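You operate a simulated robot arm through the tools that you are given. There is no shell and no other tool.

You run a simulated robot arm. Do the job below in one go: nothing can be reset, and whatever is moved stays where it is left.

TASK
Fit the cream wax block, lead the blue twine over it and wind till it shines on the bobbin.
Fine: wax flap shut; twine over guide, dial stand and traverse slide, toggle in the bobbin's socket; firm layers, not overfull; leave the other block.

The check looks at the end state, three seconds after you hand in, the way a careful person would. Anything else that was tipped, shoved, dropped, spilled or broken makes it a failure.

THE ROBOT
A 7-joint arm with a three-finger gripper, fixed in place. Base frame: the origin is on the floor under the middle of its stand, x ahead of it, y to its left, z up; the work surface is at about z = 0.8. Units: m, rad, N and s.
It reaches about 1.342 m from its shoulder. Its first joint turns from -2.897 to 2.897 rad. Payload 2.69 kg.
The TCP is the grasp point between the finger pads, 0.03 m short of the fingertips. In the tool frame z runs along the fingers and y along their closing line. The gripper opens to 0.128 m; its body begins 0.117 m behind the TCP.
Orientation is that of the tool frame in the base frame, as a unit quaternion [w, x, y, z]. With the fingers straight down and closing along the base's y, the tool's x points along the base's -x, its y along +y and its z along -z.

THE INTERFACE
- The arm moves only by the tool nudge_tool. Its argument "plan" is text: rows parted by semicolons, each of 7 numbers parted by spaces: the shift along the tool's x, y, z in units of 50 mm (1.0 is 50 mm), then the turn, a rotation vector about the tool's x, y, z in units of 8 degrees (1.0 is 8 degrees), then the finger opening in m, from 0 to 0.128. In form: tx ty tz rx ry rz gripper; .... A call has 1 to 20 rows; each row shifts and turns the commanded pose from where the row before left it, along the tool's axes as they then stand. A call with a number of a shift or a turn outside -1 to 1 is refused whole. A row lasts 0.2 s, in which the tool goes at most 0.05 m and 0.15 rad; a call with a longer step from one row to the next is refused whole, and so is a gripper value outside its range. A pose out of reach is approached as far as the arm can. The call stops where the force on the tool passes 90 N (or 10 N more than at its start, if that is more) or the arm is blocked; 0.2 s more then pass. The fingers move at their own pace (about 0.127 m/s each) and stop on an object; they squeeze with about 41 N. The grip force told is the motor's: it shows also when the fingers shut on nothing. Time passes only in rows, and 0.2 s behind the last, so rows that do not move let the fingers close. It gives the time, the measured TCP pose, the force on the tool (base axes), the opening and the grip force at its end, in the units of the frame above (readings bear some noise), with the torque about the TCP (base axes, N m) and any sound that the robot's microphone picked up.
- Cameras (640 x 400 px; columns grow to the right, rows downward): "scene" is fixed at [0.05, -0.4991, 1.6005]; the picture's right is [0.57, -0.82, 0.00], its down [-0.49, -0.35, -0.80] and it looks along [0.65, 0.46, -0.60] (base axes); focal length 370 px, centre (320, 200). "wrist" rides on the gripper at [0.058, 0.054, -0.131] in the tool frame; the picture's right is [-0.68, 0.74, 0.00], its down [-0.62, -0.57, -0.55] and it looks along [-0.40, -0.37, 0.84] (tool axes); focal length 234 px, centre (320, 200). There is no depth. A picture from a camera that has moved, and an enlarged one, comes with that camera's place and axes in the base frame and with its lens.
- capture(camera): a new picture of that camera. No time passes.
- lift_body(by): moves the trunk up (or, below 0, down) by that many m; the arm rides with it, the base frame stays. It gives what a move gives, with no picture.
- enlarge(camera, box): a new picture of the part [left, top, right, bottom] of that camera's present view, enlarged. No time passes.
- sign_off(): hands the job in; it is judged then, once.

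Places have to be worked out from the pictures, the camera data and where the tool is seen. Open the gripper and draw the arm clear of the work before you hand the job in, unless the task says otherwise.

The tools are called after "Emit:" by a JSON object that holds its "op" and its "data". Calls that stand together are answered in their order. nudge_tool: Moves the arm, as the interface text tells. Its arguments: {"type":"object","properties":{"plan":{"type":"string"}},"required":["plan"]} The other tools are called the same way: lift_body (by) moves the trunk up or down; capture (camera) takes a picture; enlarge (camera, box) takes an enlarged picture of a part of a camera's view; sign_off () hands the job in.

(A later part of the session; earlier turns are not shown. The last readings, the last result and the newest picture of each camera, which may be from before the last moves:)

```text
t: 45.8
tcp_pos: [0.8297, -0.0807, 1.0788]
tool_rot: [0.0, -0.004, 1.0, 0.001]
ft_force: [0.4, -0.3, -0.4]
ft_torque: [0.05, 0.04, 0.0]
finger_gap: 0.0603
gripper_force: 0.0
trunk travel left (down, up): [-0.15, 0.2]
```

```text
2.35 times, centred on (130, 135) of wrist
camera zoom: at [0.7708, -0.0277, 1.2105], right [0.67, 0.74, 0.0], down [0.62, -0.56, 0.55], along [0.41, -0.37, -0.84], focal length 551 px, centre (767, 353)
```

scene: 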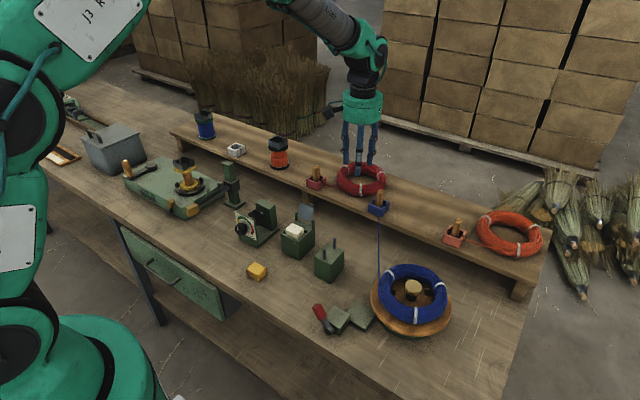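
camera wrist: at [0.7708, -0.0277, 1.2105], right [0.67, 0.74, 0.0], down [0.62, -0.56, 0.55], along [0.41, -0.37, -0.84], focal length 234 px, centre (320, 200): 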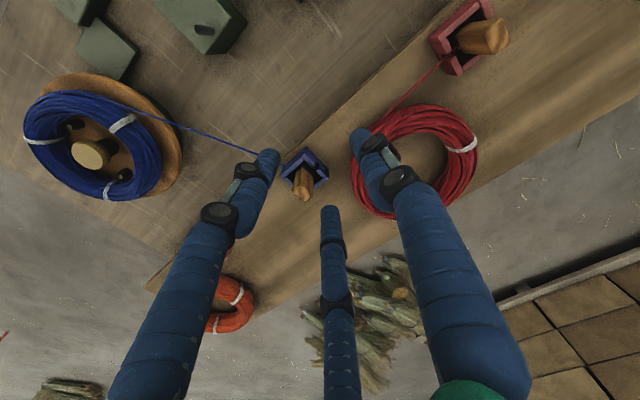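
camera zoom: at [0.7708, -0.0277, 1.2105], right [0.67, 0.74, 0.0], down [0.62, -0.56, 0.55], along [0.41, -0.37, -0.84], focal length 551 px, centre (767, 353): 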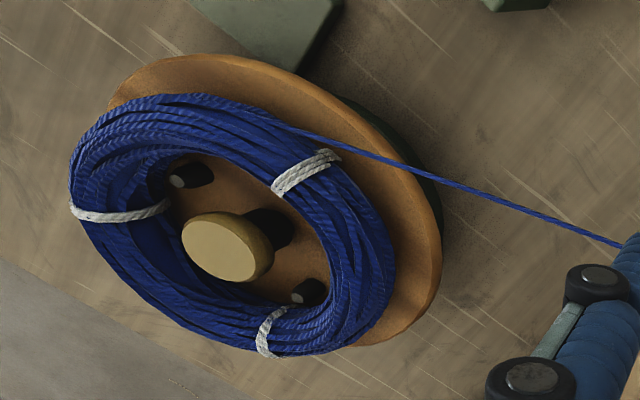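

The blue toggle is a ~19 mm square peg at about (0.866, −0.141), top z≈0.97. Before threading, I survey the guide, discs, traverse pegs and bobbin from straight above with the wrist camera to fix their exact x/y.

Emit:
{"op": "nudge_tool", "data": {"plan": "0.8 -0.6 -0.2 0 0 0 0.06;0.8 -0.6 -0.2 0 0 0 0.06;0.8 -0.6 0 0 0 0 0.06;0 0 0 0 0 0 0.06"}}

Emit:
{"op": "enlarge", "data": {"camera": "wrist", "box": [200, 0, 440, 150]}}

Emit:
{"op": "capture", "data": {"camera": "wrist"}}

```text
refused: row 1 steps farther than a row can; nothing moved
```

```text
2.67 times, centred on (320, 75) of wrist
camera zoom: at [0.7708, -0.0277, 1.2105], right [0.67, 0.74, 0.0], down [0.62, -0.56, 0.55], along [0.41, -0.37, -0.84], focal length 624 px, centre (320, 533)
```

zoom: 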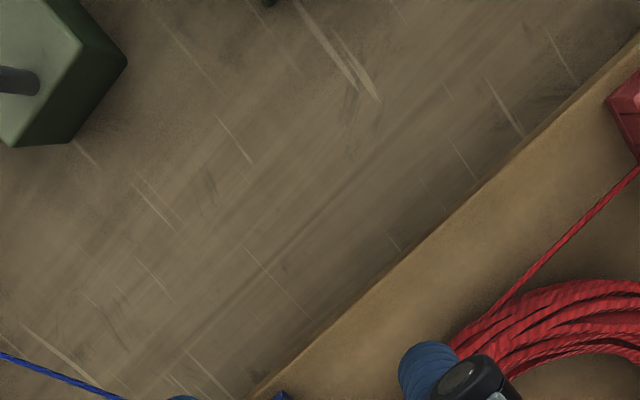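

```text
taken
camera wrist: at [0.7708, -0.0277, 1.2105], right [0.67, 0.74, 0.0], down [0.62, -0.56, 0.55], along [0.41, -0.37, -0.84], focal length 234 px, centre (320, 200)
```

wrist: 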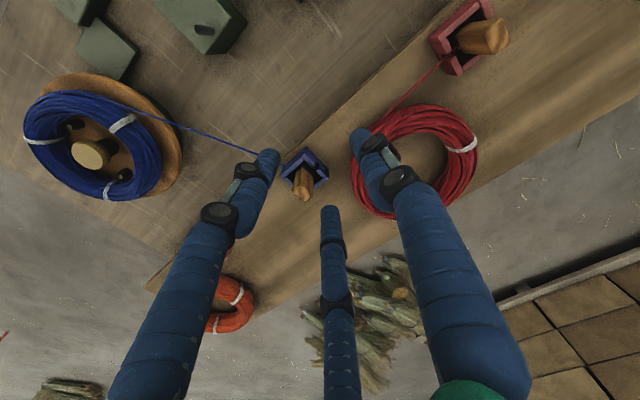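

That row was just too long; I repeat it with shorter steps.

Emit:
{"op": "nudge_tool", "data": {"plan": "0.6 -0.45 -0.1 0 0 0 0.06;0.6 -0.45 -0.1 0 0 0 0.06;0.6 -0.45 -0.1 0 0 0 0.06;0.6 -0.45 -0.1 0 0 0 0.06;0 0 0 0 0 0 0.06"}}

Emit:
{"op": "enlarge", "data": {"camera": "wrist", "box": [200, 0, 440, 150]}}

Emit:
{"op": "capture", "data": {"camera": "wrist"}}

```text
t: 47.0
tcp_pos: [0.7046, -0.167, 1.0986]
tool_rot: [0.0, -0.004, 1.0, 0.001]
ft_force: [0.3, -0.7, -0.6]
ft_torque: [0.09, -0.07, 0.03]
finger_gap: 0.06
gripper_force: 0.1
trunk travel left (down, up): [-0.15, 0.2]
```

```text
2.67 times, centred on (320, 75) of wrist
camera zoom: at [0.6455, -0.1133, 1.2311], right [0.67, 0.74, 0.0], down [0.62, -0.56, 0.55], along [0.41, -0.37, -0.84], focal length 624 px, centre (320, 533)
```

zoom: 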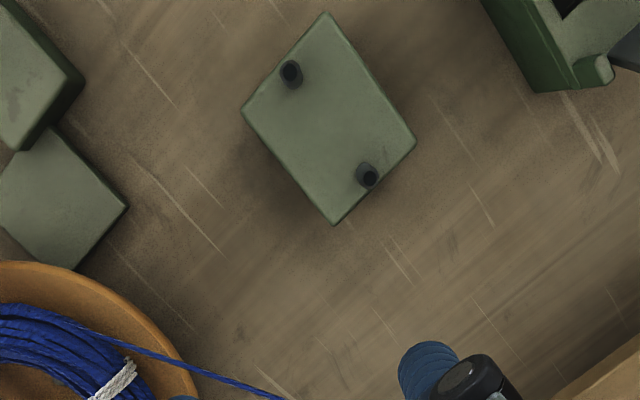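

```text
taken
camera wrist: at [0.6455, -0.1133, 1.2311], right [0.67, 0.74, 0.0], down [0.62, -0.56, 0.55], along [0.41, -0.37, -0.84], focal length 234 px, centre (320, 200)
```

wrist: 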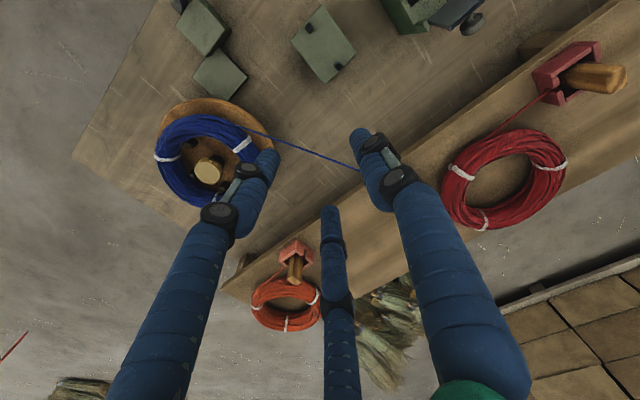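

Guide posts are at x=0.621 and 0.6745, y≈−0.108 (gap centre x≈0.648). Now the dial stand from above.

Emit:
{"op": "nudge_tool", "data": {"plan": "0 0.9 0 0 0 0 0.06;0 0.9 0 0 0 0 0.06;0 0.9 0 0 0 0 0.06;0 0.9 0 0 0 0 0.06;0 0.9 0 0 0 0 0.06;0 0.9 0 0 0 0 0.06;0 0 0 0 0 0 0.06"}}

Emit:
{"op": "enlarge", "data": {"camera": "wrist", "box": [240, 0, 400, 100]}}

Emit:
{"op": "enlarge", "data": {"camera": "wrist", "box": [160, 40, 320, 180]}}

```text
t: 48.6
tcp_pos: [0.7047, 0.1055, 1.1003]
tool_rot: [0.001, -0.003, 1.0, 0.0]
ft_force: [0.5, 1.0, -0.7]
ft_torque: [-0.04, -0.01, 0.0]
finger_gap: 0.0601
gripper_force: 0.1
trunk travel left (down, up): [-0.15, 0.2]
```

```text
4.00 times, centred on (320, 50) of wrist
camera zoom: at [0.6451, 0.158, 1.2324], right [0.67, 0.74, 0.0], down [0.62, -0.56, 0.55], along [0.41, -0.37, -0.84], focal length 937 px, centre (320, 800)
```

zoom: 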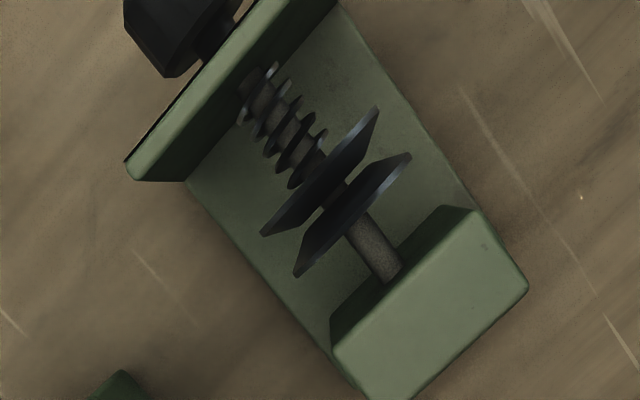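

```text
2.86 times, centred on (240, 110) of wrist
camera zoom: at [0.6451, 0.158, 1.2324], right [0.67, 0.74, 0.0], down [0.62, -0.56, 0.55], along [0.41, -0.37, -0.84], focal length 669 px, centre (549, 457)
```

zoom: 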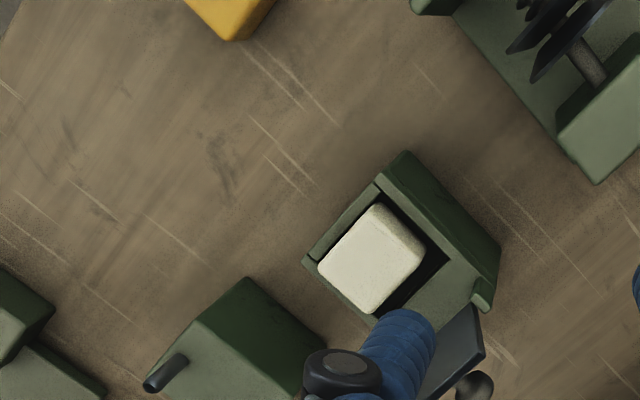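

The disc gap is at x≈0.648, y≈0.162, and the wax lies against the near wall (x≈0.642–0.675), so a twine at x≈0.648–0.65 will pass over it. Next, the traverse and bobbin from above.

Emit:
{"op": "nudge_tool", "data": {"plan": "0 0.9 0 0 0 0 0.06;0 0.9 0 0 0 0 0.06;0 0.9 0 0 0 0 0.06;0 0.8 0 0 0 0 0.06;0 0 0 0 0 0 0.06"}}

Emit:
{"op": "enlarge", "data": {"camera": "wrist", "box": [200, 0, 440, 150]}}

Emit:
{"op": "capture", "data": {"camera": "wrist"}}

```text
t: 49.8
tcp_pos: [0.7032, 0.2772, 1.0986]
tool_rot: [0.001, -0.003, 1.0, 0.0]
ft_force: [0.0, -0.3, -0.2]
ft_torque: [-0.04, 0.01, 0.01]
finger_gap: 0.0598
gripper_force: 0.0
trunk travel left (down, up): [-0.15, 0.2]
```

```text
2.67 times, centred on (320, 75) of wrist
camera zoom: at [0.6451, 0.3301, 1.2302], right [0.67, 0.74, 0.0], down [0.62, -0.56, 0.55], along [0.41, -0.37, -0.84], focal length 624 px, centre (320, 533)
```

zoom: 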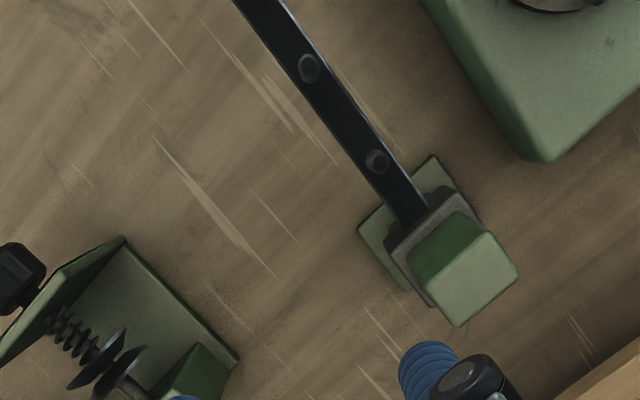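

```text
taken
camera wrist: at [0.6451, 0.3301, 1.2302], right [0.67, 0.74, 0.0], down [0.62, -0.56, 0.55], along [0.41, -0.37, -0.84], focal length 234 px, centre (320, 200)
```

wrist: 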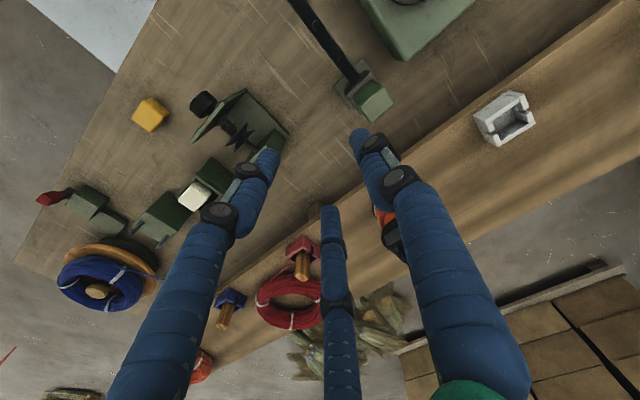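

Traverse pegs are at x≈0.625 and 0.671, y≈0.341, on a bar at z≈0.89; all on the same line x≈0.648. Now the bobbin and winder.

Emit:
{"op": "nudge_tool", "data": {"plan": "0 0.85 -0.2 0 0 0 0.06;0 0.85 -0.2 0 0 0 0.06;0 0.85 0 0 0 0 0.06;0 0 0 0 0 0 0.06"}}

Emit:
{"op": "enlarge", "data": {"camera": "wrist", "box": [240, 0, 400, 100]}}

Emit:
{"op": "capture", "data": {"camera": "wrist"}}

```text
t: 50.8
tcp_pos: [0.7003, 0.4048, 1.1186]
tool_rot: [0.0, -0.004, 1.0, 0.0]
ft_force: [-0.2, 1.2, 0.1]
ft_torque: [-0.04, 0.01, -0.01]
finger_gap: 0.0601
gripper_force: 0.0
trunk travel left (down, up): [-0.15, 0.2]
```

```text
4.00 times, centred on (320, 50) of wrist
camera zoom: at [0.6418, 0.4572, 1.2502], right [0.67, 0.74, 0.0], down [0.62, -0.56, 0.55], along [0.41, -0.37, -0.84], focal length 937 px, centre (320, 800)
```

zoom: 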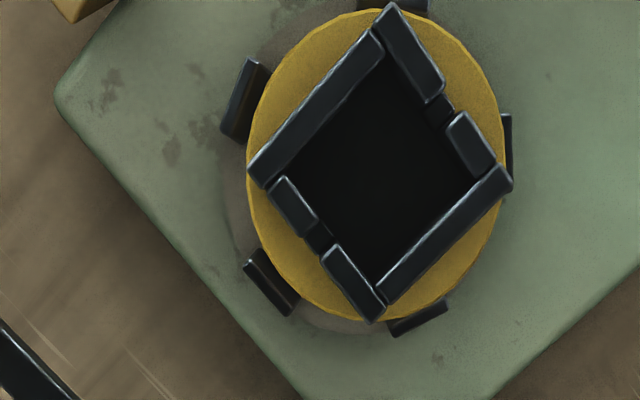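

```text
taken
camera wrist: at [0.6418, 0.4572, 1.2502], right [0.67, 0.74, 0.0], down [0.62, -0.56, 0.55], along [0.41, -0.37, -0.84], focal length 234 px, centre (320, 200)
```

wrist: 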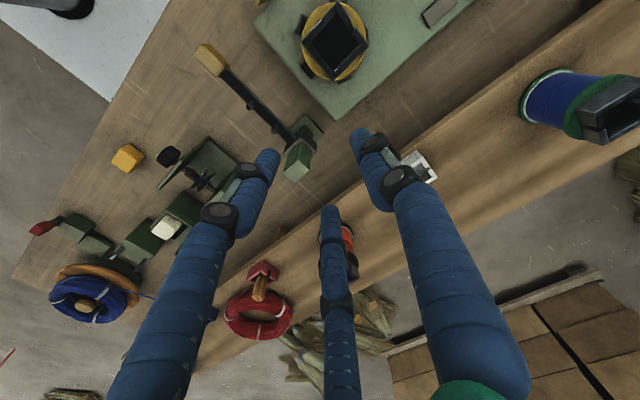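

The bobbin socket is centred at ≈(0.648, 0.473) with slots on its ±y walls. I zoom the fixed camera on the winder's gauge and levers before moving the twine.

Emit:
{"op": "enlarge", "data": {"camera": "scene", "box": [120, 155, 180, 200]}}

Emit:
{"op": "enlarge", "data": {"camera": "scene", "box": [165, 180, 215, 220]}}

Emit:
{"op": "enlarge", "data": {"camera": "scene", "box": [165, 145, 215, 185]}}

```text
8.89 times, centred on (150, 178) of scene
camera zoom: at [0.05, -0.4991, 1.6005], right [0.57, -0.82, 0.0], down [-0.49, -0.35, -0.8], along [0.65, 0.46, -0.6], focal length 3290 px, centre (1831, 400)
```

zoom: 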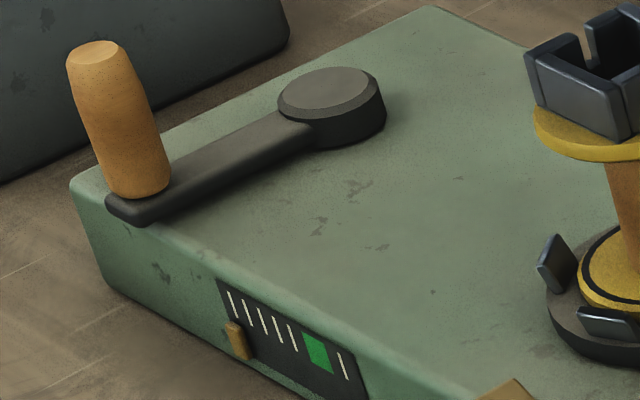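

```text
10.00 times, centred on (190, 200) of scene
camera zoom: at [0.05, -0.4991, 1.6005], right [0.57, -0.82, 0.0], down [-0.49, -0.35, -0.8], along [0.65, 0.46, -0.6], focal length 3701 px, centre (1620, 200)
```

zoom: 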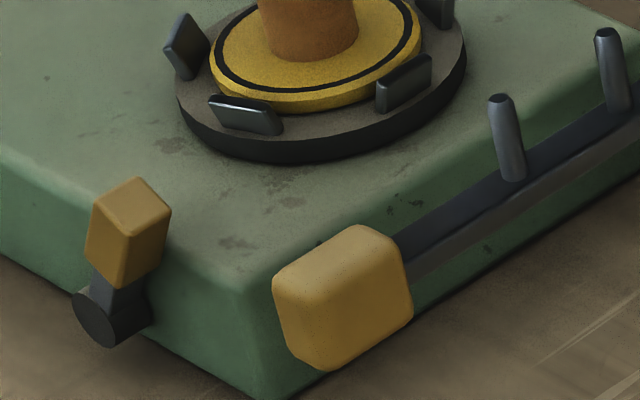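

```text
10.00 times, centred on (190, 165) of scene
camera zoom: at [0.05, -0.4991, 1.6005], right [0.57, -0.82, 0.0], down [-0.49, -0.35, -0.8], along [0.65, 0.46, -0.6], focal length 3701 px, centre (1620, 550)
```

zoom: 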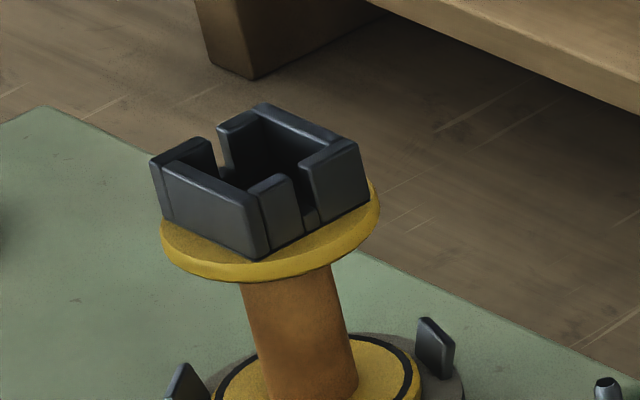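

The gauge marker stands at the left end, the green window near the right. Now I go to the blue toggle on the shelf.

Emit:
{"op": "nudge_tool", "data": {"plan": "-0.277 -0.91 0.08 0 0 0 0.06;-0.277 -0.91 0.08 0 0 0 0.06;-0.277 -0.91 0.08 0 0 0 0.06;-0.277 -0.91 0.08 0 0 0 0.06;-0.277 -0.91 0.08 0 0 0 0.06;-0.277 -0.91 0.08 0 0 0 0.06;-0.277 -0.91 0.08 0 0 0 0.06;-0.277 -0.91 0.08 0 0 0 0.06;-0.277 -0.91 0.08 0 0 0 0.06;-0.277 -0.91 0.08 0 0 0 0.06;-0.277 -0.91 0.08 0 0 0 0.06;-0.277 -0.91 0.08 0 0 0 0.06;0 0 0 0 0 0 0.06"}}

Emit:
{"op": "capture", "data": {"camera": "wrist"}}

Emit:
{"op": "enlarge", "data": {"camera": "scene", "box": [330, 140, 430, 230]}}

```text
t: 53.6
tcp_pos: [0.874, -0.1473, 1.0715]
tool_rot: [0.0, -0.002, 1.0, 0.0]
ft_force: [1.3, -0.4, 0.3]
ft_torque: [0.06, 0.0, 0.02]
finger_gap: 0.0597
gripper_force: 0.0
trunk travel left (down, up): [-0.15, 0.2]
```

```text
taken
camera wrist: at [0.8156, -0.0946, 1.2036], right [0.67, 0.74, 0.0], down [0.62, -0.56, 0.55], along [0.41, -0.37, -0.84], focal length 234 px, centre (320, 200)
```

wrist: 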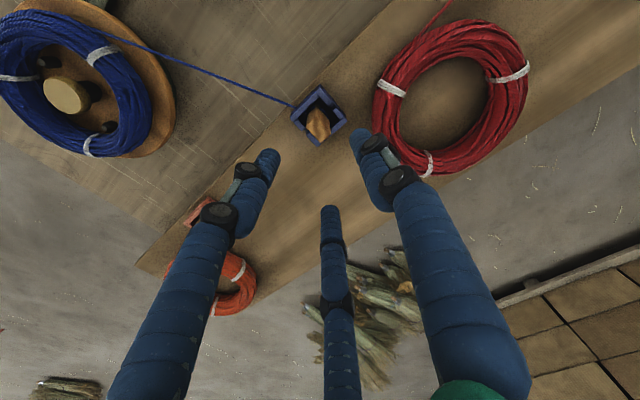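

```text
4.44 times, centred on (380, 185) of scene
camera zoom: at [0.05, -0.4991, 1.6005], right [0.57, -0.82, 0.0], down [-0.49, -0.35, -0.8], along [0.65, 0.46, -0.6], focal length 1645 px, centre (53, 267)
```

zoom: 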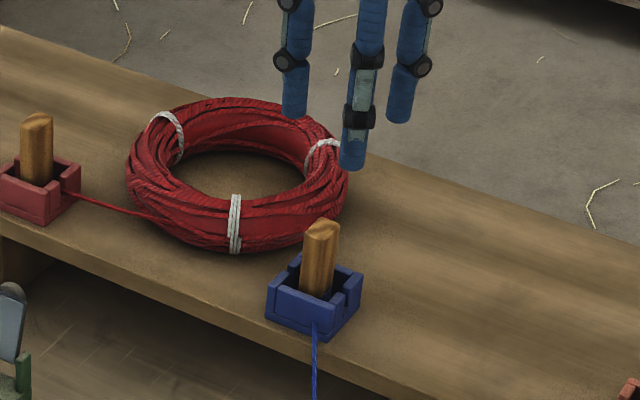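

I enlarge the toggle in this nearly top-down view to centre on it.

Emit:
{"op": "enlarge", "data": {"camera": "wrist", "box": [280, 75, 360, 155]}}

```text
5.00 times, centred on (320, 115) of wrist
camera zoom: at [0.8156, -0.0946, 1.2036], right [0.67, 0.74, 0.0], down [0.62, -0.56, 0.55], along [0.41, -0.37, -0.84], focal length 1171 px, centre (320, 625)
```

zoom: 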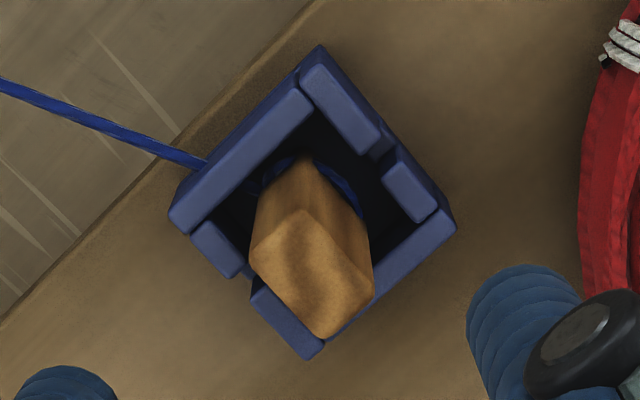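

The toggle is at ≈(0.864, −0.141), top z≈0.97. I centre over it, lower until the tips are just above the socket rim, and close.

Emit:
{"op": "nudge_tool", "data": {"plan": "0.196 0.122 0.5 0 0 0 0.06;0 0 0.6 0 0 0 0.06;0 0 0.6 0 0 0 0.06;0 0 0.5 0 0 0 0.06;0 0 0 0 0 0 0.06"}}

Emit:
{"op": "enlarge", "data": {"camera": "scene", "box": [340, 160, 420, 230]}}

Emit:
{"op": "capture", "data": {"camera": "wrist"}}

```text
t: 54.8
tcp_pos: [0.8613, -0.1351, 0.9619]
tool_rot: [0.0, -0.004, 1.0, 0.001]
ft_force: [0.7, 0.6, 0.0]
ft_torque: [-0.01, 0.02, -0.02]
finger_gap: 0.0598
gripper_force: 0.0
trunk travel left (down, up): [-0.15, 0.2]
```

```text
5.71 times, centred on (380, 195) of scene
camera zoom: at [0.05, -0.4991, 1.6005], right [0.57, -0.82, 0.0], down [-0.49, -0.35, -0.8], along [0.65, 0.46, -0.6], focal length 2115 px, centre (-23, 229)
```

zoom: 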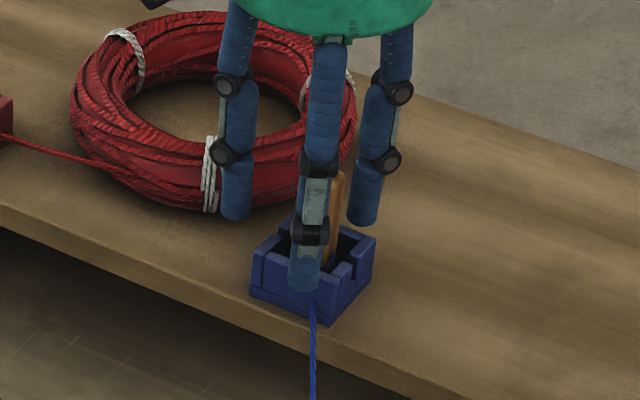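

```text
taken
camera wrist: at [0.8028, -0.0821, 1.0936], right [0.67, 0.74, 0.0], down [0.62, -0.56, 0.55], along [0.41, -0.37, -0.84], focal length 234 px, centre (320, 200)
```

wrist: 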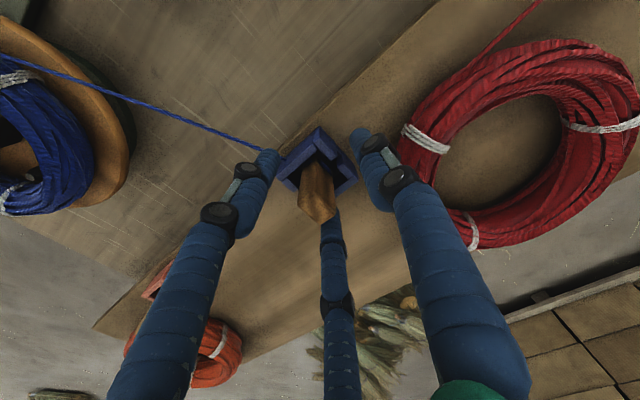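

I take another reading with a null move to average out the noise and recheck centring.

Emit:
{"op": "nudge_tool", "data": {"plan": "0 0 0 0 0 0 0.06"}}

Emit:
{"op": "enlarge", "data": {"camera": "wrist", "box": [260, 110, 380, 230]}}

```text
t: 55.2
tcp_pos: [0.8613, -0.1346, 0.9634]
tool_rot: [0.0, -0.003, 1.0, 0.0]
ft_force: [-0.4, -0.4, 0.7]
ft_torque: [0.03, -0.01, 0.0]
finger_gap: 0.0603
gripper_force: 0.1
trunk travel left (down, up): [-0.15, 0.2]
```

```text
3.33 times, centred on (320, 170) of wrist
camera zoom: at [0.8024, -0.0821, 1.0942], right [0.67, 0.74, 0.0], down [0.62, -0.56, 0.55], along [0.41, -0.37, -0.84], focal length 781 px, centre (320, 300)
```

zoom: 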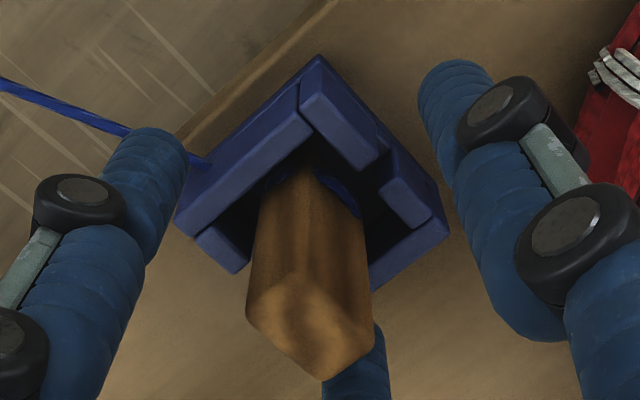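

The toggle is 4 mm in +x and 5.5 mm in −y from the TCP. I correct and close the fingers on it.

Emit:
{"op": "nudge_tool", "data": {"plan": "-0.07 -0.116 0.03 0 0 0 0.06;0 0 0 0 0 0 0.06;0 0 0 0 0 0 0.04;0 0 0 0 0 0 0.025;0 0 0 0 0 0 0.01;0 0 0 0 0 0 0.01;0 0 0 0 0 0 0.01"}}

Emit:
{"op": "enlarge", "data": {"camera": "scene", "box": [340, 160, 420, 230]}}

Emit:
{"op": "enlarge", "data": {"camera": "wrist", "box": [260, 110, 380, 230]}}

```text
t: 56.8
tcp_pos: [0.8646, -0.1399, 0.9616]
tool_rot: [0.001, -0.002, 1.0, 0.001]
ft_force: [3.0, -0.6, -0.4]
ft_torque: [-0.01, -0.04, 0.0]
finger_gap: 0.0182
gripper_force: 41.0
trunk travel left (down, up): [-0.15, 0.2]
```

```text
5.71 times, centred on (380, 195) of scene
camera zoom: at [0.05, -0.4991, 1.6005], right [0.57, -0.82, 0.0], down [-0.49, -0.35, -0.8], along [0.65, 0.46, -0.6], focal length 2115 px, centre (-23, 229)
```

zoom: 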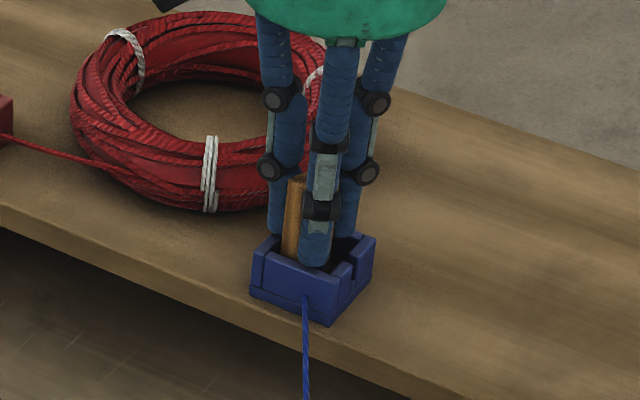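

```text
3.33 times, centred on (320, 170) of wrist
camera zoom: at [0.806, -0.0873, 1.0925], right [0.67, 0.74, 0.0], down [0.62, -0.56, 0.55], along [0.41, -0.37, -0.84], focal length 781 px, centre (320, 300)
```

zoom: 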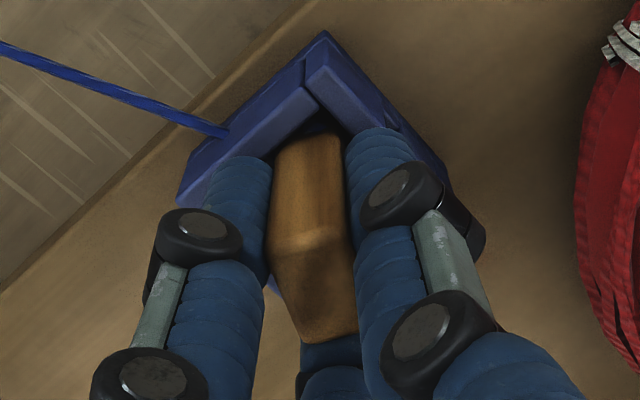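

The toggle is gripped (gap 18 mm, 41 N). I lift it straight out of the socket and check that it comes along with the twine.

Emit:
{"op": "nudge_tool", "data": {"plan": "0 0 -0.3 0 0 0 0.01;0 0 -0.5 0 0 0 0.01;0 0 -0.6 0 0 0 0.01;0 0 0 0 0 0 0.01"}}

Emit:
{"op": "capture", "data": {"camera": "scene"}}

Emit:
{"op": "enlarge", "data": {"camera": "scene", "box": [340, 140, 420, 230]}}

Emit:
{"op": "enlarge", "data": {"camera": "wrist", "box": [260, 110, 380, 230]}}

```text
t: 57.8
tcp_pos: [0.8641, -0.1415, 1.0313]
tool_rot: [0.001, -0.004, 1.0, 0.0]
ft_force: [0.0, 0.1, 0.0]
ft_torque: [0.01, -0.04, 0.0]
finger_gap: 0.0181
gripper_force: 41.2
trunk travel left (down, up): [-0.15, 0.2]
```

```text
taken
```

scene: 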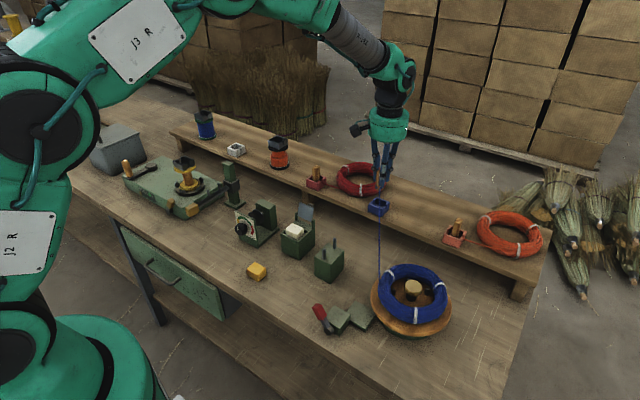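

```text
4.44 times, centred on (380, 185) of scene
camera zoom: at [0.05, -0.4991, 1.6005], right [0.57, -0.82, 0.0], down [-0.49, -0.35, -0.8], along [0.65, 0.46, -0.6], focal length 1645 px, centre (53, 267)
```

zoom: 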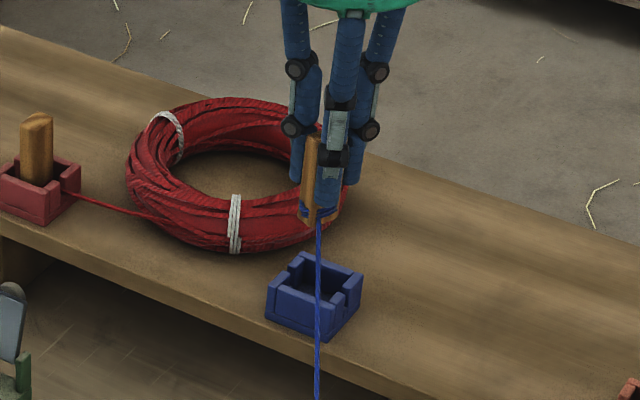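

```text
3.33 times, centred on (320, 170) of wrist
camera zoom: at [0.8063, -0.0877, 1.164], right [0.67, 0.74, 0.0], down [0.62, -0.56, 0.55], along [0.41, -0.37, -0.84], focal length 781 px, centre (320, 300)
```

zoom: 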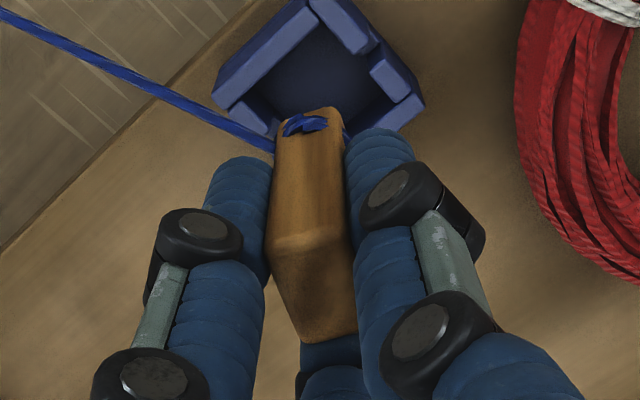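

The toggle came up with the twine hitched near its lower end (bottom ≈55 mm below the TCP). I carry it back to the twine line, ahead of the guide, at (0.648, −0.19).

Emit:
{"op": "nudge_tool", "data": {"plan": "0.72 -0.16 0 0 0 0 0.01;0.72 -0.16 0 0 0 0 0.01;0.72 -0.16 0.1 0 0 0 0.01;0.72 -0.16 0.2 0 0 0 0.01;0.72 -0.16 0.3 0 0 0 0.01;0.72 -0.17 0.3 0 0 0 0.01;0 0 0 0 0 0 0.01"}}

Emit:
{"op": "capture", "data": {"camera": "scene"}}

Emit:
{"op": "capture", "data": {"camera": "wrist"}}

```text
t: 59.4
tcp_pos: [0.6509, -0.1931, 0.9867]
tool_rot: [0.001, -0.003, 1.0, 0.001]
ft_force: [-0.7, -0.5, 0.2]
ft_torque: [0.0, -0.04, -0.02]
finger_gap: 0.018
gripper_force: 41.2
trunk travel left (down, up): [-0.15, 0.2]
```

```text
taken
```

scene: 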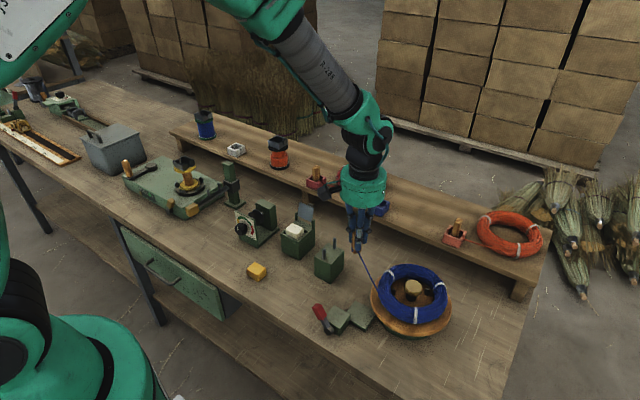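

```text
taken
camera wrist: at [0.5922, -0.1401, 1.1177], right [0.67, 0.74, 0.0], down [0.62, -0.56, 0.55], along [0.41, -0.37, -0.84], focal length 234 px, centre (320, 200)
```

wrist: 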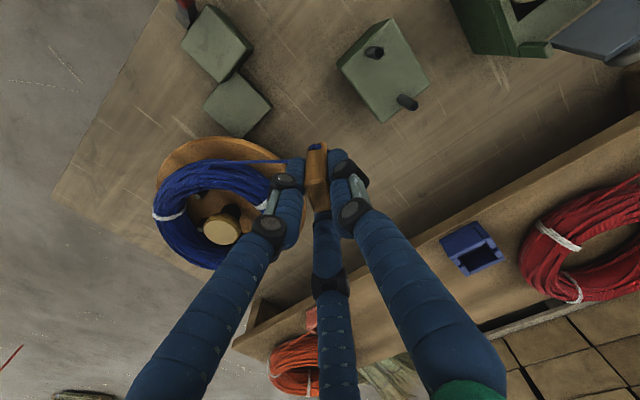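

The twine follows. I lower and pass the toggle between the guide posts along x≈0.648, with its bottom just above the guide block.

Emit:
{"op": "nudge_tool", "data": {"plan": "0.05 0 0.42 0 0 0 0.01;0 0 0.42 0 0 0 0.01;0 0.6 0 0 0 0 0.01;0 0.6 0 0 0 0 0.01;0 0.6 0 0 0 0 0.01;0 0.7 -0.1 0 0 0 0.01;0 0.7 -0.3 0 0 0 0.01;0 0 0 0 0 0 0.01"}}

Emit:
{"op": "capture", "data": {"camera": "wrist"}}

Emit:
{"op": "enlarge", "data": {"camera": "scene", "box": [270, 190, 430, 310]}}

```text
t: 61.2
tcp_pos: [0.6448, -0.032, 0.9645]
tool_rot: [0.001, -0.004, 1.0, 0.0]
ft_force: [-0.1, 0.9, -0.3]
ft_torque: [-0.06, -0.03, 0.01]
finger_gap: 0.0177
gripper_force: 40.6
trunk travel left (down, up): [-0.15, 0.2]
```

```text
taken
camera wrist: at [0.5858, 0.0229, 1.0952], right [0.67, 0.74, 0.0], down [0.62, -0.56, 0.55], along [0.41, -0.37, -0.84], focal length 234 px, centre (320, 200)
```

wrist: 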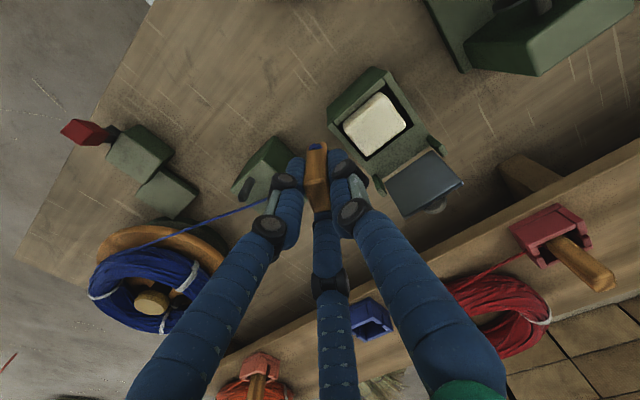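

```text
3.33 times, centred on (350, 250) of scene
camera zoom: at [0.05, -0.4991, 1.6005], right [0.57, -0.82, 0.0], down [-0.49, -0.35, -0.8], along [0.65, 0.46, -0.6], focal length 1234 px, centre (220, 33)
```

zoom: 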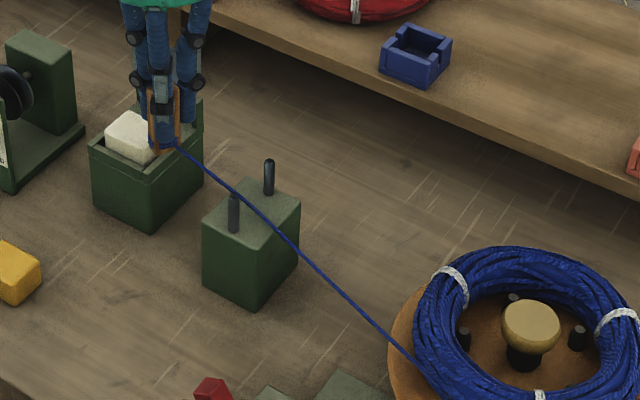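

The twine runs between the guide posts. I carry on over the wax and above the disc gap (bottom at z≈0.92) to y≈0.26.

Emit:
{"op": "nudge_tool", "data": {"plan": "-0.1 0.8 -0.13 0 0 0 0.01;0 0.8 -0.13 0 0 0 0.01;0 0.8 0 0 0 0 0.01;0 0.8 0 0 0 0 0.01;0 0.8 0 0 0 0 0.01;0 0.8 0 0 0 0 0.01;0 0.8 0 0 0 0 0.01;0 0 0 0 0 0 0.01"}}

Emit:
{"op": "capture", "data": {"camera": "wrist"}}

Emit:
{"op": "enlarge", "data": {"camera": "scene", "box": [210, 160, 370, 280]}}

```text
t: 63.0
tcp_pos: [0.6484, 0.2506, 0.9773]
tool_rot: [0.001, -0.003, 1.0, 0.0]
ft_force: [-0.3, 1.2, -0.2]
ft_torque: [-0.03, -0.03, 0.01]
finger_gap: 0.0177
gripper_force: 40.9
trunk travel left (down, up): [-0.15, 0.2]
```

```text
taken
camera wrist: at [0.5899, 0.3039, 1.1075], right [0.67, 0.74, 0.0], down [0.62, -0.56, 0.55], along [0.41, -0.37, -0.84], focal length 234 px, centre (320, 200)
```

wrist: 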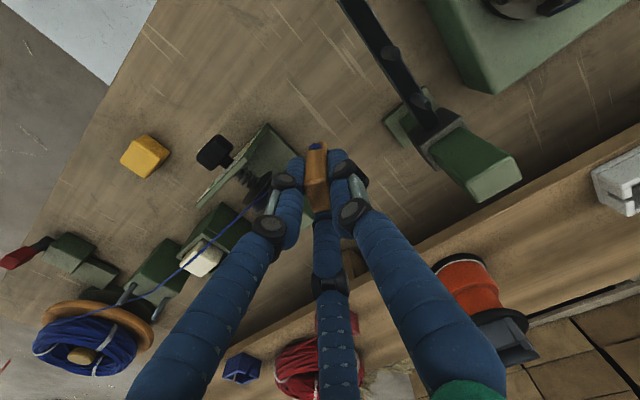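

```text
3.33 times, centred on (290, 220) of scene
camera zoom: at [0.05, -0.4991, 1.6005], right [0.57, -0.82, 0.0], down [-0.49, -0.35, -0.8], along [0.65, 0.46, -0.6], focal length 1234 px, centre (420, 133)
```

zoom: 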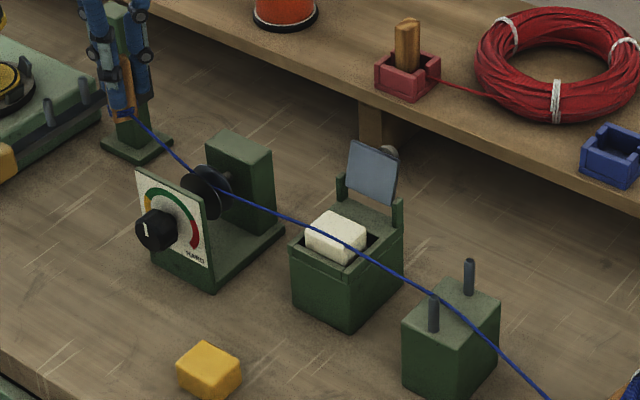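

The twine lies between the posts and across the wax. I zoom in to see how it meets the discs before lowering.

Emit:
{"op": "enlarge", "data": {"camera": "scene", "box": [240, 190, 300, 235]}}

Emit:
{"op": "enlarge", "data": {"camera": "wrist", "box": [190, 110, 320, 290]}}

```text
8.89 times, centred on (270, 212) of scene
camera zoom: at [0.05, -0.4991, 1.6005], right [0.57, -0.82, 0.0], down [-0.49, -0.35, -0.8], along [0.65, 0.46, -0.6], focal length 3290 px, centre (764, 89)
```

zoom: 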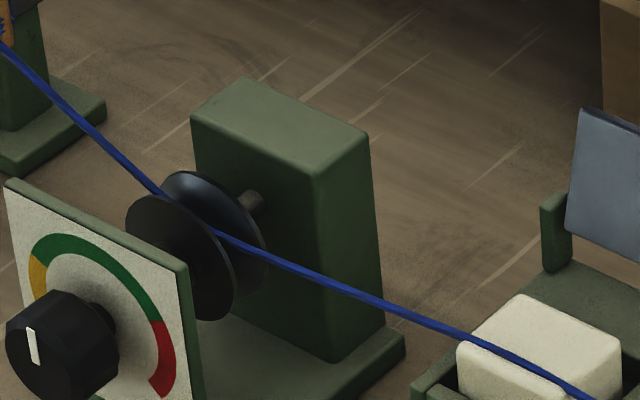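

```text
2.22 times, centred on (255, 200) of wrist
camera zoom: at [0.5899, 0.3039, 1.1075], right [0.67, 0.74, 0.0], down [0.62, -0.56, 0.55], along [0.41, -0.37, -0.84], focal length 520 px, centre (464, 200)
```

zoom: 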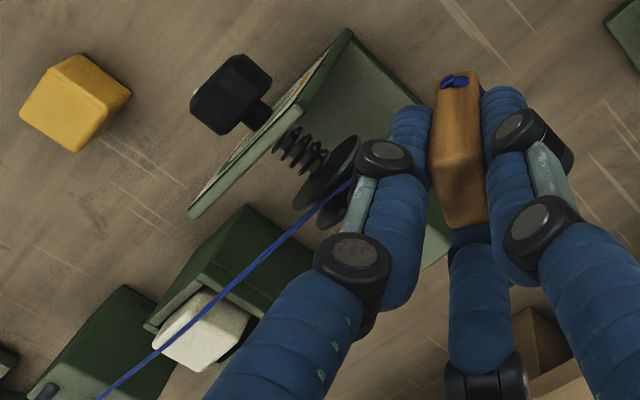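

The twine already sits between the two discs. I lower the toggle to seat it on the spindle, then raise and pass between the traverse pegs.

Emit:
{"op": "nudge_tool", "data": {"plan": "0 0 0.4 0 0 0 0.01;0 0 0.4 0 0 0 0.01;0 0 0.1 0 0 0 0.01;0 0 0 0 0 0 0.01"}}

Emit:
{"op": "enlarge", "data": {"camera": "scene", "box": [210, 170, 300, 235]}}

```text
t: 64.0
tcp_pos: [0.6492, 0.2519, 0.9302]
tool_rot: [0.001, -0.003, 1.0, 0.001]
ft_force: [0.1, 0.1, -0.7]
ft_torque: [-0.01, -0.04, 0.02]
finger_gap: 0.0174
gripper_force: 40.7
trunk travel left (down, up): [-0.15, 0.2]
```

```text
6.15 times, centred on (255, 202) of scene
camera zoom: at [0.05, -0.4991, 1.6005], right [0.57, -0.82, 0.0], down [-0.49, -0.35, -0.8], along [0.65, 0.46, -0.6], focal length 2278 px, centre (720, 185)
```

zoom: 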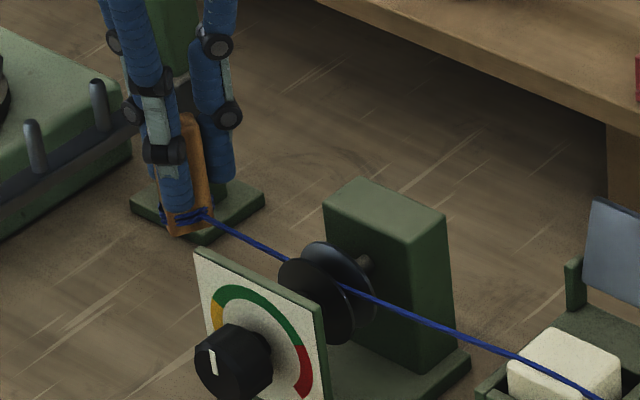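

Seated between the discs. Now up to clear the bar, then +y between the pegs.

Emit:
{"op": "nudge_tool", "data": {"plan": "0 0 -0.35 0 0 0 0.01;0 0 -0.35 0 0 0 0.01;0 0.7 0 0 0 0 0.01;0 0.7 0 0 0 0 0.01;0 0.7 0 0 0 0 0.01;0 0.6 0 0 0 0 0.01;0 0 0 0 0 0 0.01"}}

Emit:
{"op": "enlarge", "data": {"camera": "scene", "box": [160, 140, 270, 230]}}

Emit:
{"op": "capture", "data": {"camera": "wrist"}}

```text
t: 65.6
tcp_pos: [0.6483, 0.3864, 0.9654]
tool_rot: [0.001, -0.004, 1.0, -0.001]
ft_force: [-0.2, 0.4, -0.5]
ft_torque: [-0.07, -0.06, 0.02]
finger_gap: 0.0175
gripper_force: 40.8
trunk travel left (down, up): [-0.15, 0.2]
```

```text
4.44 times, centred on (215, 185) of scene
camera zoom: at [0.05, -0.4991, 1.6005], right [0.57, -0.82, 0.0], down [-0.49, -0.35, -0.8], along [0.65, 0.46, -0.6], focal length 1645 px, centre (787, 267)
```

zoom: 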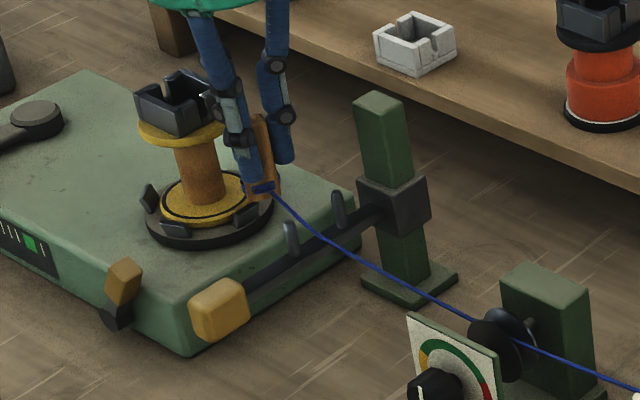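

```text
taken
camera wrist: at [0.5891, 0.4395, 1.0968], right [0.67, 0.74, 0.0], down [0.62, -0.56, 0.55], along [0.41, -0.37, -0.84], focal length 234 px, centre (320, 200)
```

wrist: 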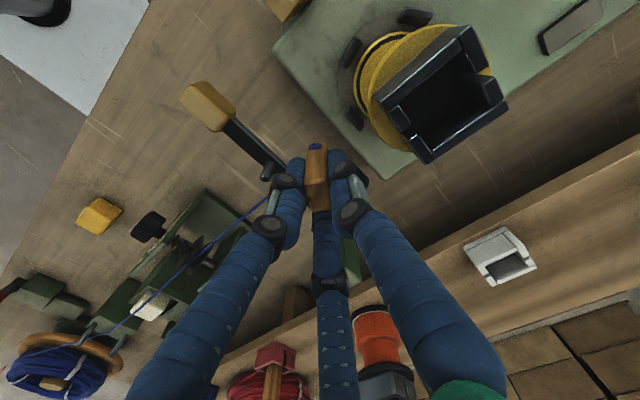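

The twine crosses the bar between the two pegs. I dip the toggle to seat it, then raise and carry it over the bobbin socket at (0.648, 0.473).

Emit:
{"op": "nudge_tool", "data": {"plan": "0 0 0.3 0 0 0 0.01;0 0 0.3 0 0 0 0.01;0 0 -0.5 0 0 0 0.01;0 0 -0.7 0 0 0 0.01;0 0 -0.8 0 0 0 0.01;0 0 -0.2 0 0 0 0.01;0 0.6 0 0 0 0 0.01;0 0.6 0 0 0 0 0.01;0 0.55 0 0 0 0 0.01;0 0 0 0 0 0 0.01;0 0 0 0 0 0 0.01"}}

Emit:
{"op": "enlarge", "data": {"camera": "scene", "box": [160, 130, 270, 230]}}

Emit:
{"op": "capture", "data": {"camera": "wrist"}}

Emit:
{"op": "enlarge", "data": {"camera": "wrist", "box": [260, 100, 380, 230]}}

```text
t: 68.0
tcp_pos: [0.6498, 0.4747, 1.0485]
tool_rot: [0.001, -0.003, 1.0, 0.0]
ft_force: [0.6, -0.5, -0.3]
ft_torque: [0.04, -0.01, -0.01]
finger_gap: 0.0175
gripper_force: 41.1
trunk travel left (down, up): [-0.15, 0.2]
```

```text
4.00 times, centred on (215, 180) of scene
camera zoom: at [0.05, -0.4991, 1.6005], right [0.57, -0.82, 0.0], down [-0.49, -0.35, -0.8], along [0.65, 0.46, -0.6], focal length 1480 px, centre (740, 280)
```

zoom: 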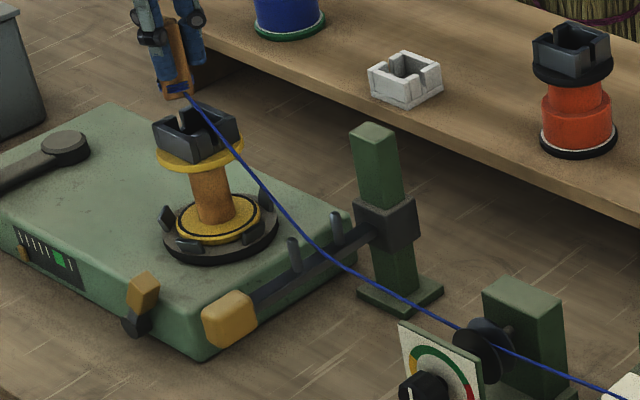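

```text
taken
camera wrist: at [0.591, 0.5264, 1.1802], right [0.67, 0.74, 0.0], down [0.62, -0.56, 0.55], along [0.41, -0.37, -0.84], focal length 234 px, centre (320, 200)
```

wrist: 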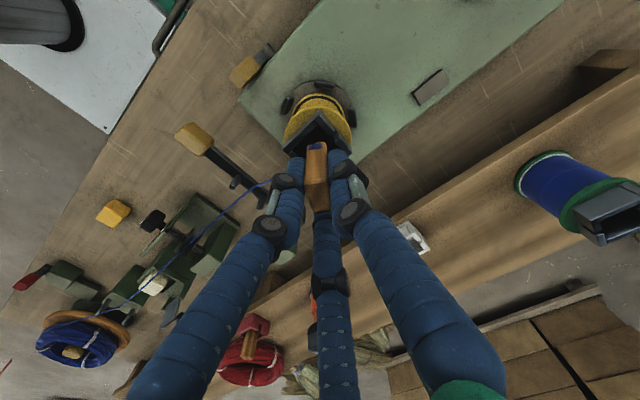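

```text
3.08 times, centred on (320, 165) of wrist
camera zoom: at [0.591, 0.5264, 1.1802], right [0.67, 0.74, 0.0], down [0.62, -0.56, 0.55], along [0.41, -0.37, -0.84], focal length 720 px, centre (320, 308)
```

zoom: 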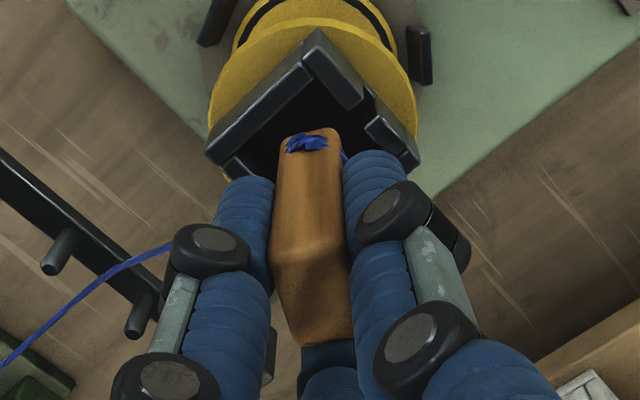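

The twine now bends over the traverse bar between the pegs, and the toggle is over the socket. I lower it in.

Emit:
{"op": "nudge_tool", "data": {"plan": "0.02 -0.02 0.3 0 0 0 0.01;0 0 0.3 0 0 0 0.01;0 0 0 0 0 0 0.01"}}

Emit:
{"op": "enlarge", "data": {"camera": "scene", "box": [165, 140, 215, 185]}}

Emit:
{"op": "enlarge", "data": {"camera": "wrist", "box": [260, 100, 380, 230]}}

```text
t: 68.8
tcp_pos: [0.6487, 0.4722, 1.018]
tool_rot: [0.002, -0.004, 1.0, 0.001]
ft_force: [9.0, -2.9, 2.2]
ft_torque: [-0.08, -0.41, 0.02]
finger_gap: 0.0175
gripper_force: 40.7
trunk travel left (down, up): [-0.15, 0.2]
```

```text
8.89 times, centred on (190, 162) of scene
camera zoom: at [0.05, -0.4991, 1.6005], right [0.57, -0.82, 0.0], down [-0.49, -0.35, -0.8], along [0.65, 0.46, -0.6], focal length 3290 px, centre (1476, 533)
```

zoom: 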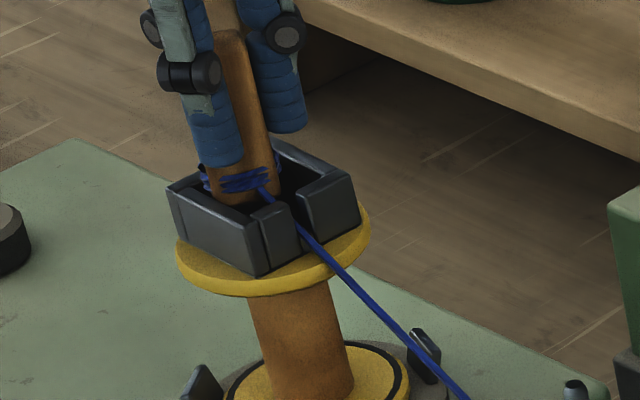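

```text
3.08 times, centred on (320, 165) of wrist
camera zoom: at [0.5901, 0.5261, 1.149], right [0.67, 0.74, 0.0], down [0.62, -0.56, 0.55], along [0.41, -0.37, -0.84], focal length 720 px, centre (320, 308)
```

zoom: 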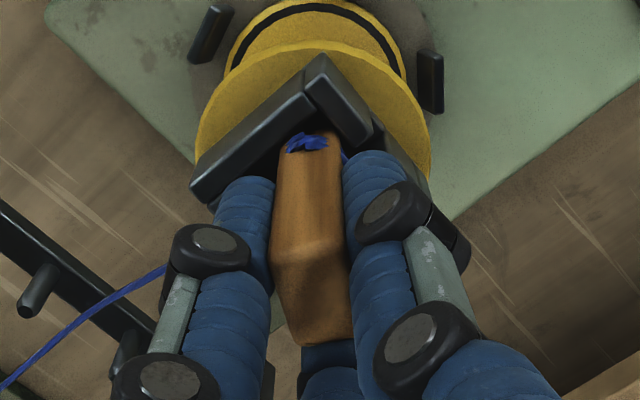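

The toggle rubs the socket's −x wall (9 N), so it sits ~5 mm too near. I lift slightly, shift +x 5 mm and lower again.

Emit:
{"op": "nudge_tool", "data": {"plan": "0 0 -0.1 0 0 0 0.01;-0.1 0 0 0 0 0 0.01;0 0 0.2 0 0 0 0.01;0 0 0 0 0 0 0.01"}}

Emit:
{"op": "enlarge", "data": {"camera": "scene", "box": [165, 140, 215, 185]}}

```text
t: 69.8
tcp_pos: [0.6526, 0.4715, 1.0135]
tool_rot: [0.001, -0.003, 1.0, 0.001]
ft_force: [-0.4, -0.2, -0.6]
ft_torque: [-0.03, -0.02, 0.01]
finger_gap: 0.0174
gripper_force: 40.7
trunk travel left (down, up): [-0.15, 0.2]
```

```text
8.89 times, centred on (190, 162) of scene
camera zoom: at [0.05, -0.4991, 1.6005], right [0.57, -0.82, 0.0], down [-0.49, -0.35, -0.8], along [0.65, 0.46, -0.6], focal length 3290 px, centre (1476, 533)
```

zoom: 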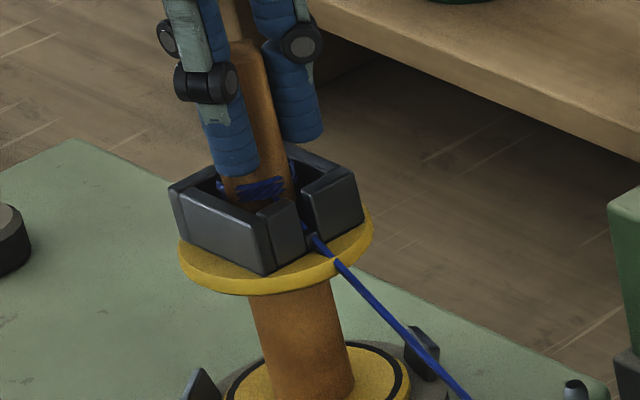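

Free now, and the twine runs out through the −y slot. I lower further until it bottoms.

Emit:
{"op": "nudge_tool", "data": {"plan": "0 0 0.15 0 0 0 0.01;0 0 0.1 0 0 0 0.01;0 0 0 0 0 0 0.01"}}

Emit:
{"op": "enlarge", "data": {"camera": "scene", "box": [165, 140, 215, 185]}}

```text
t: 70.6
tcp_pos: [0.6537, 0.4709, 1.0027]
tool_rot: [0.003, -0.002, 1.0, 0.001]
ft_force: [-2.2, -0.7, 24.3]
ft_torque: [-0.11, 0.11, 0.01]
finger_gap: 0.0173
gripper_force: 41.0
trunk travel left (down, up): [-0.15, 0.2]
```

```text
8.89 times, centred on (190, 162) of scene
camera zoom: at [0.05, -0.4991, 1.6005], right [0.57, -0.82, 0.0], down [-0.49, -0.35, -0.8], along [0.65, 0.46, -0.6], focal length 3290 px, centre (1476, 533)
```

zoom: 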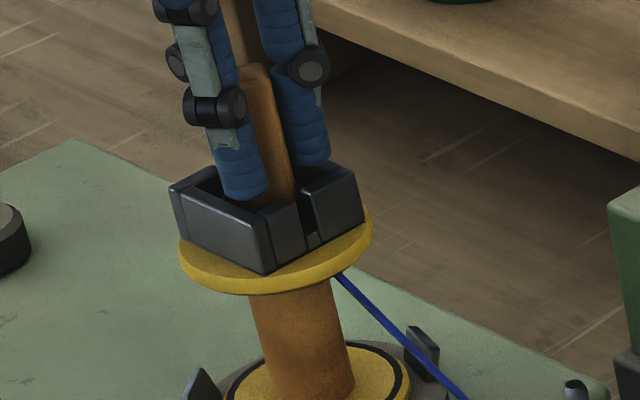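

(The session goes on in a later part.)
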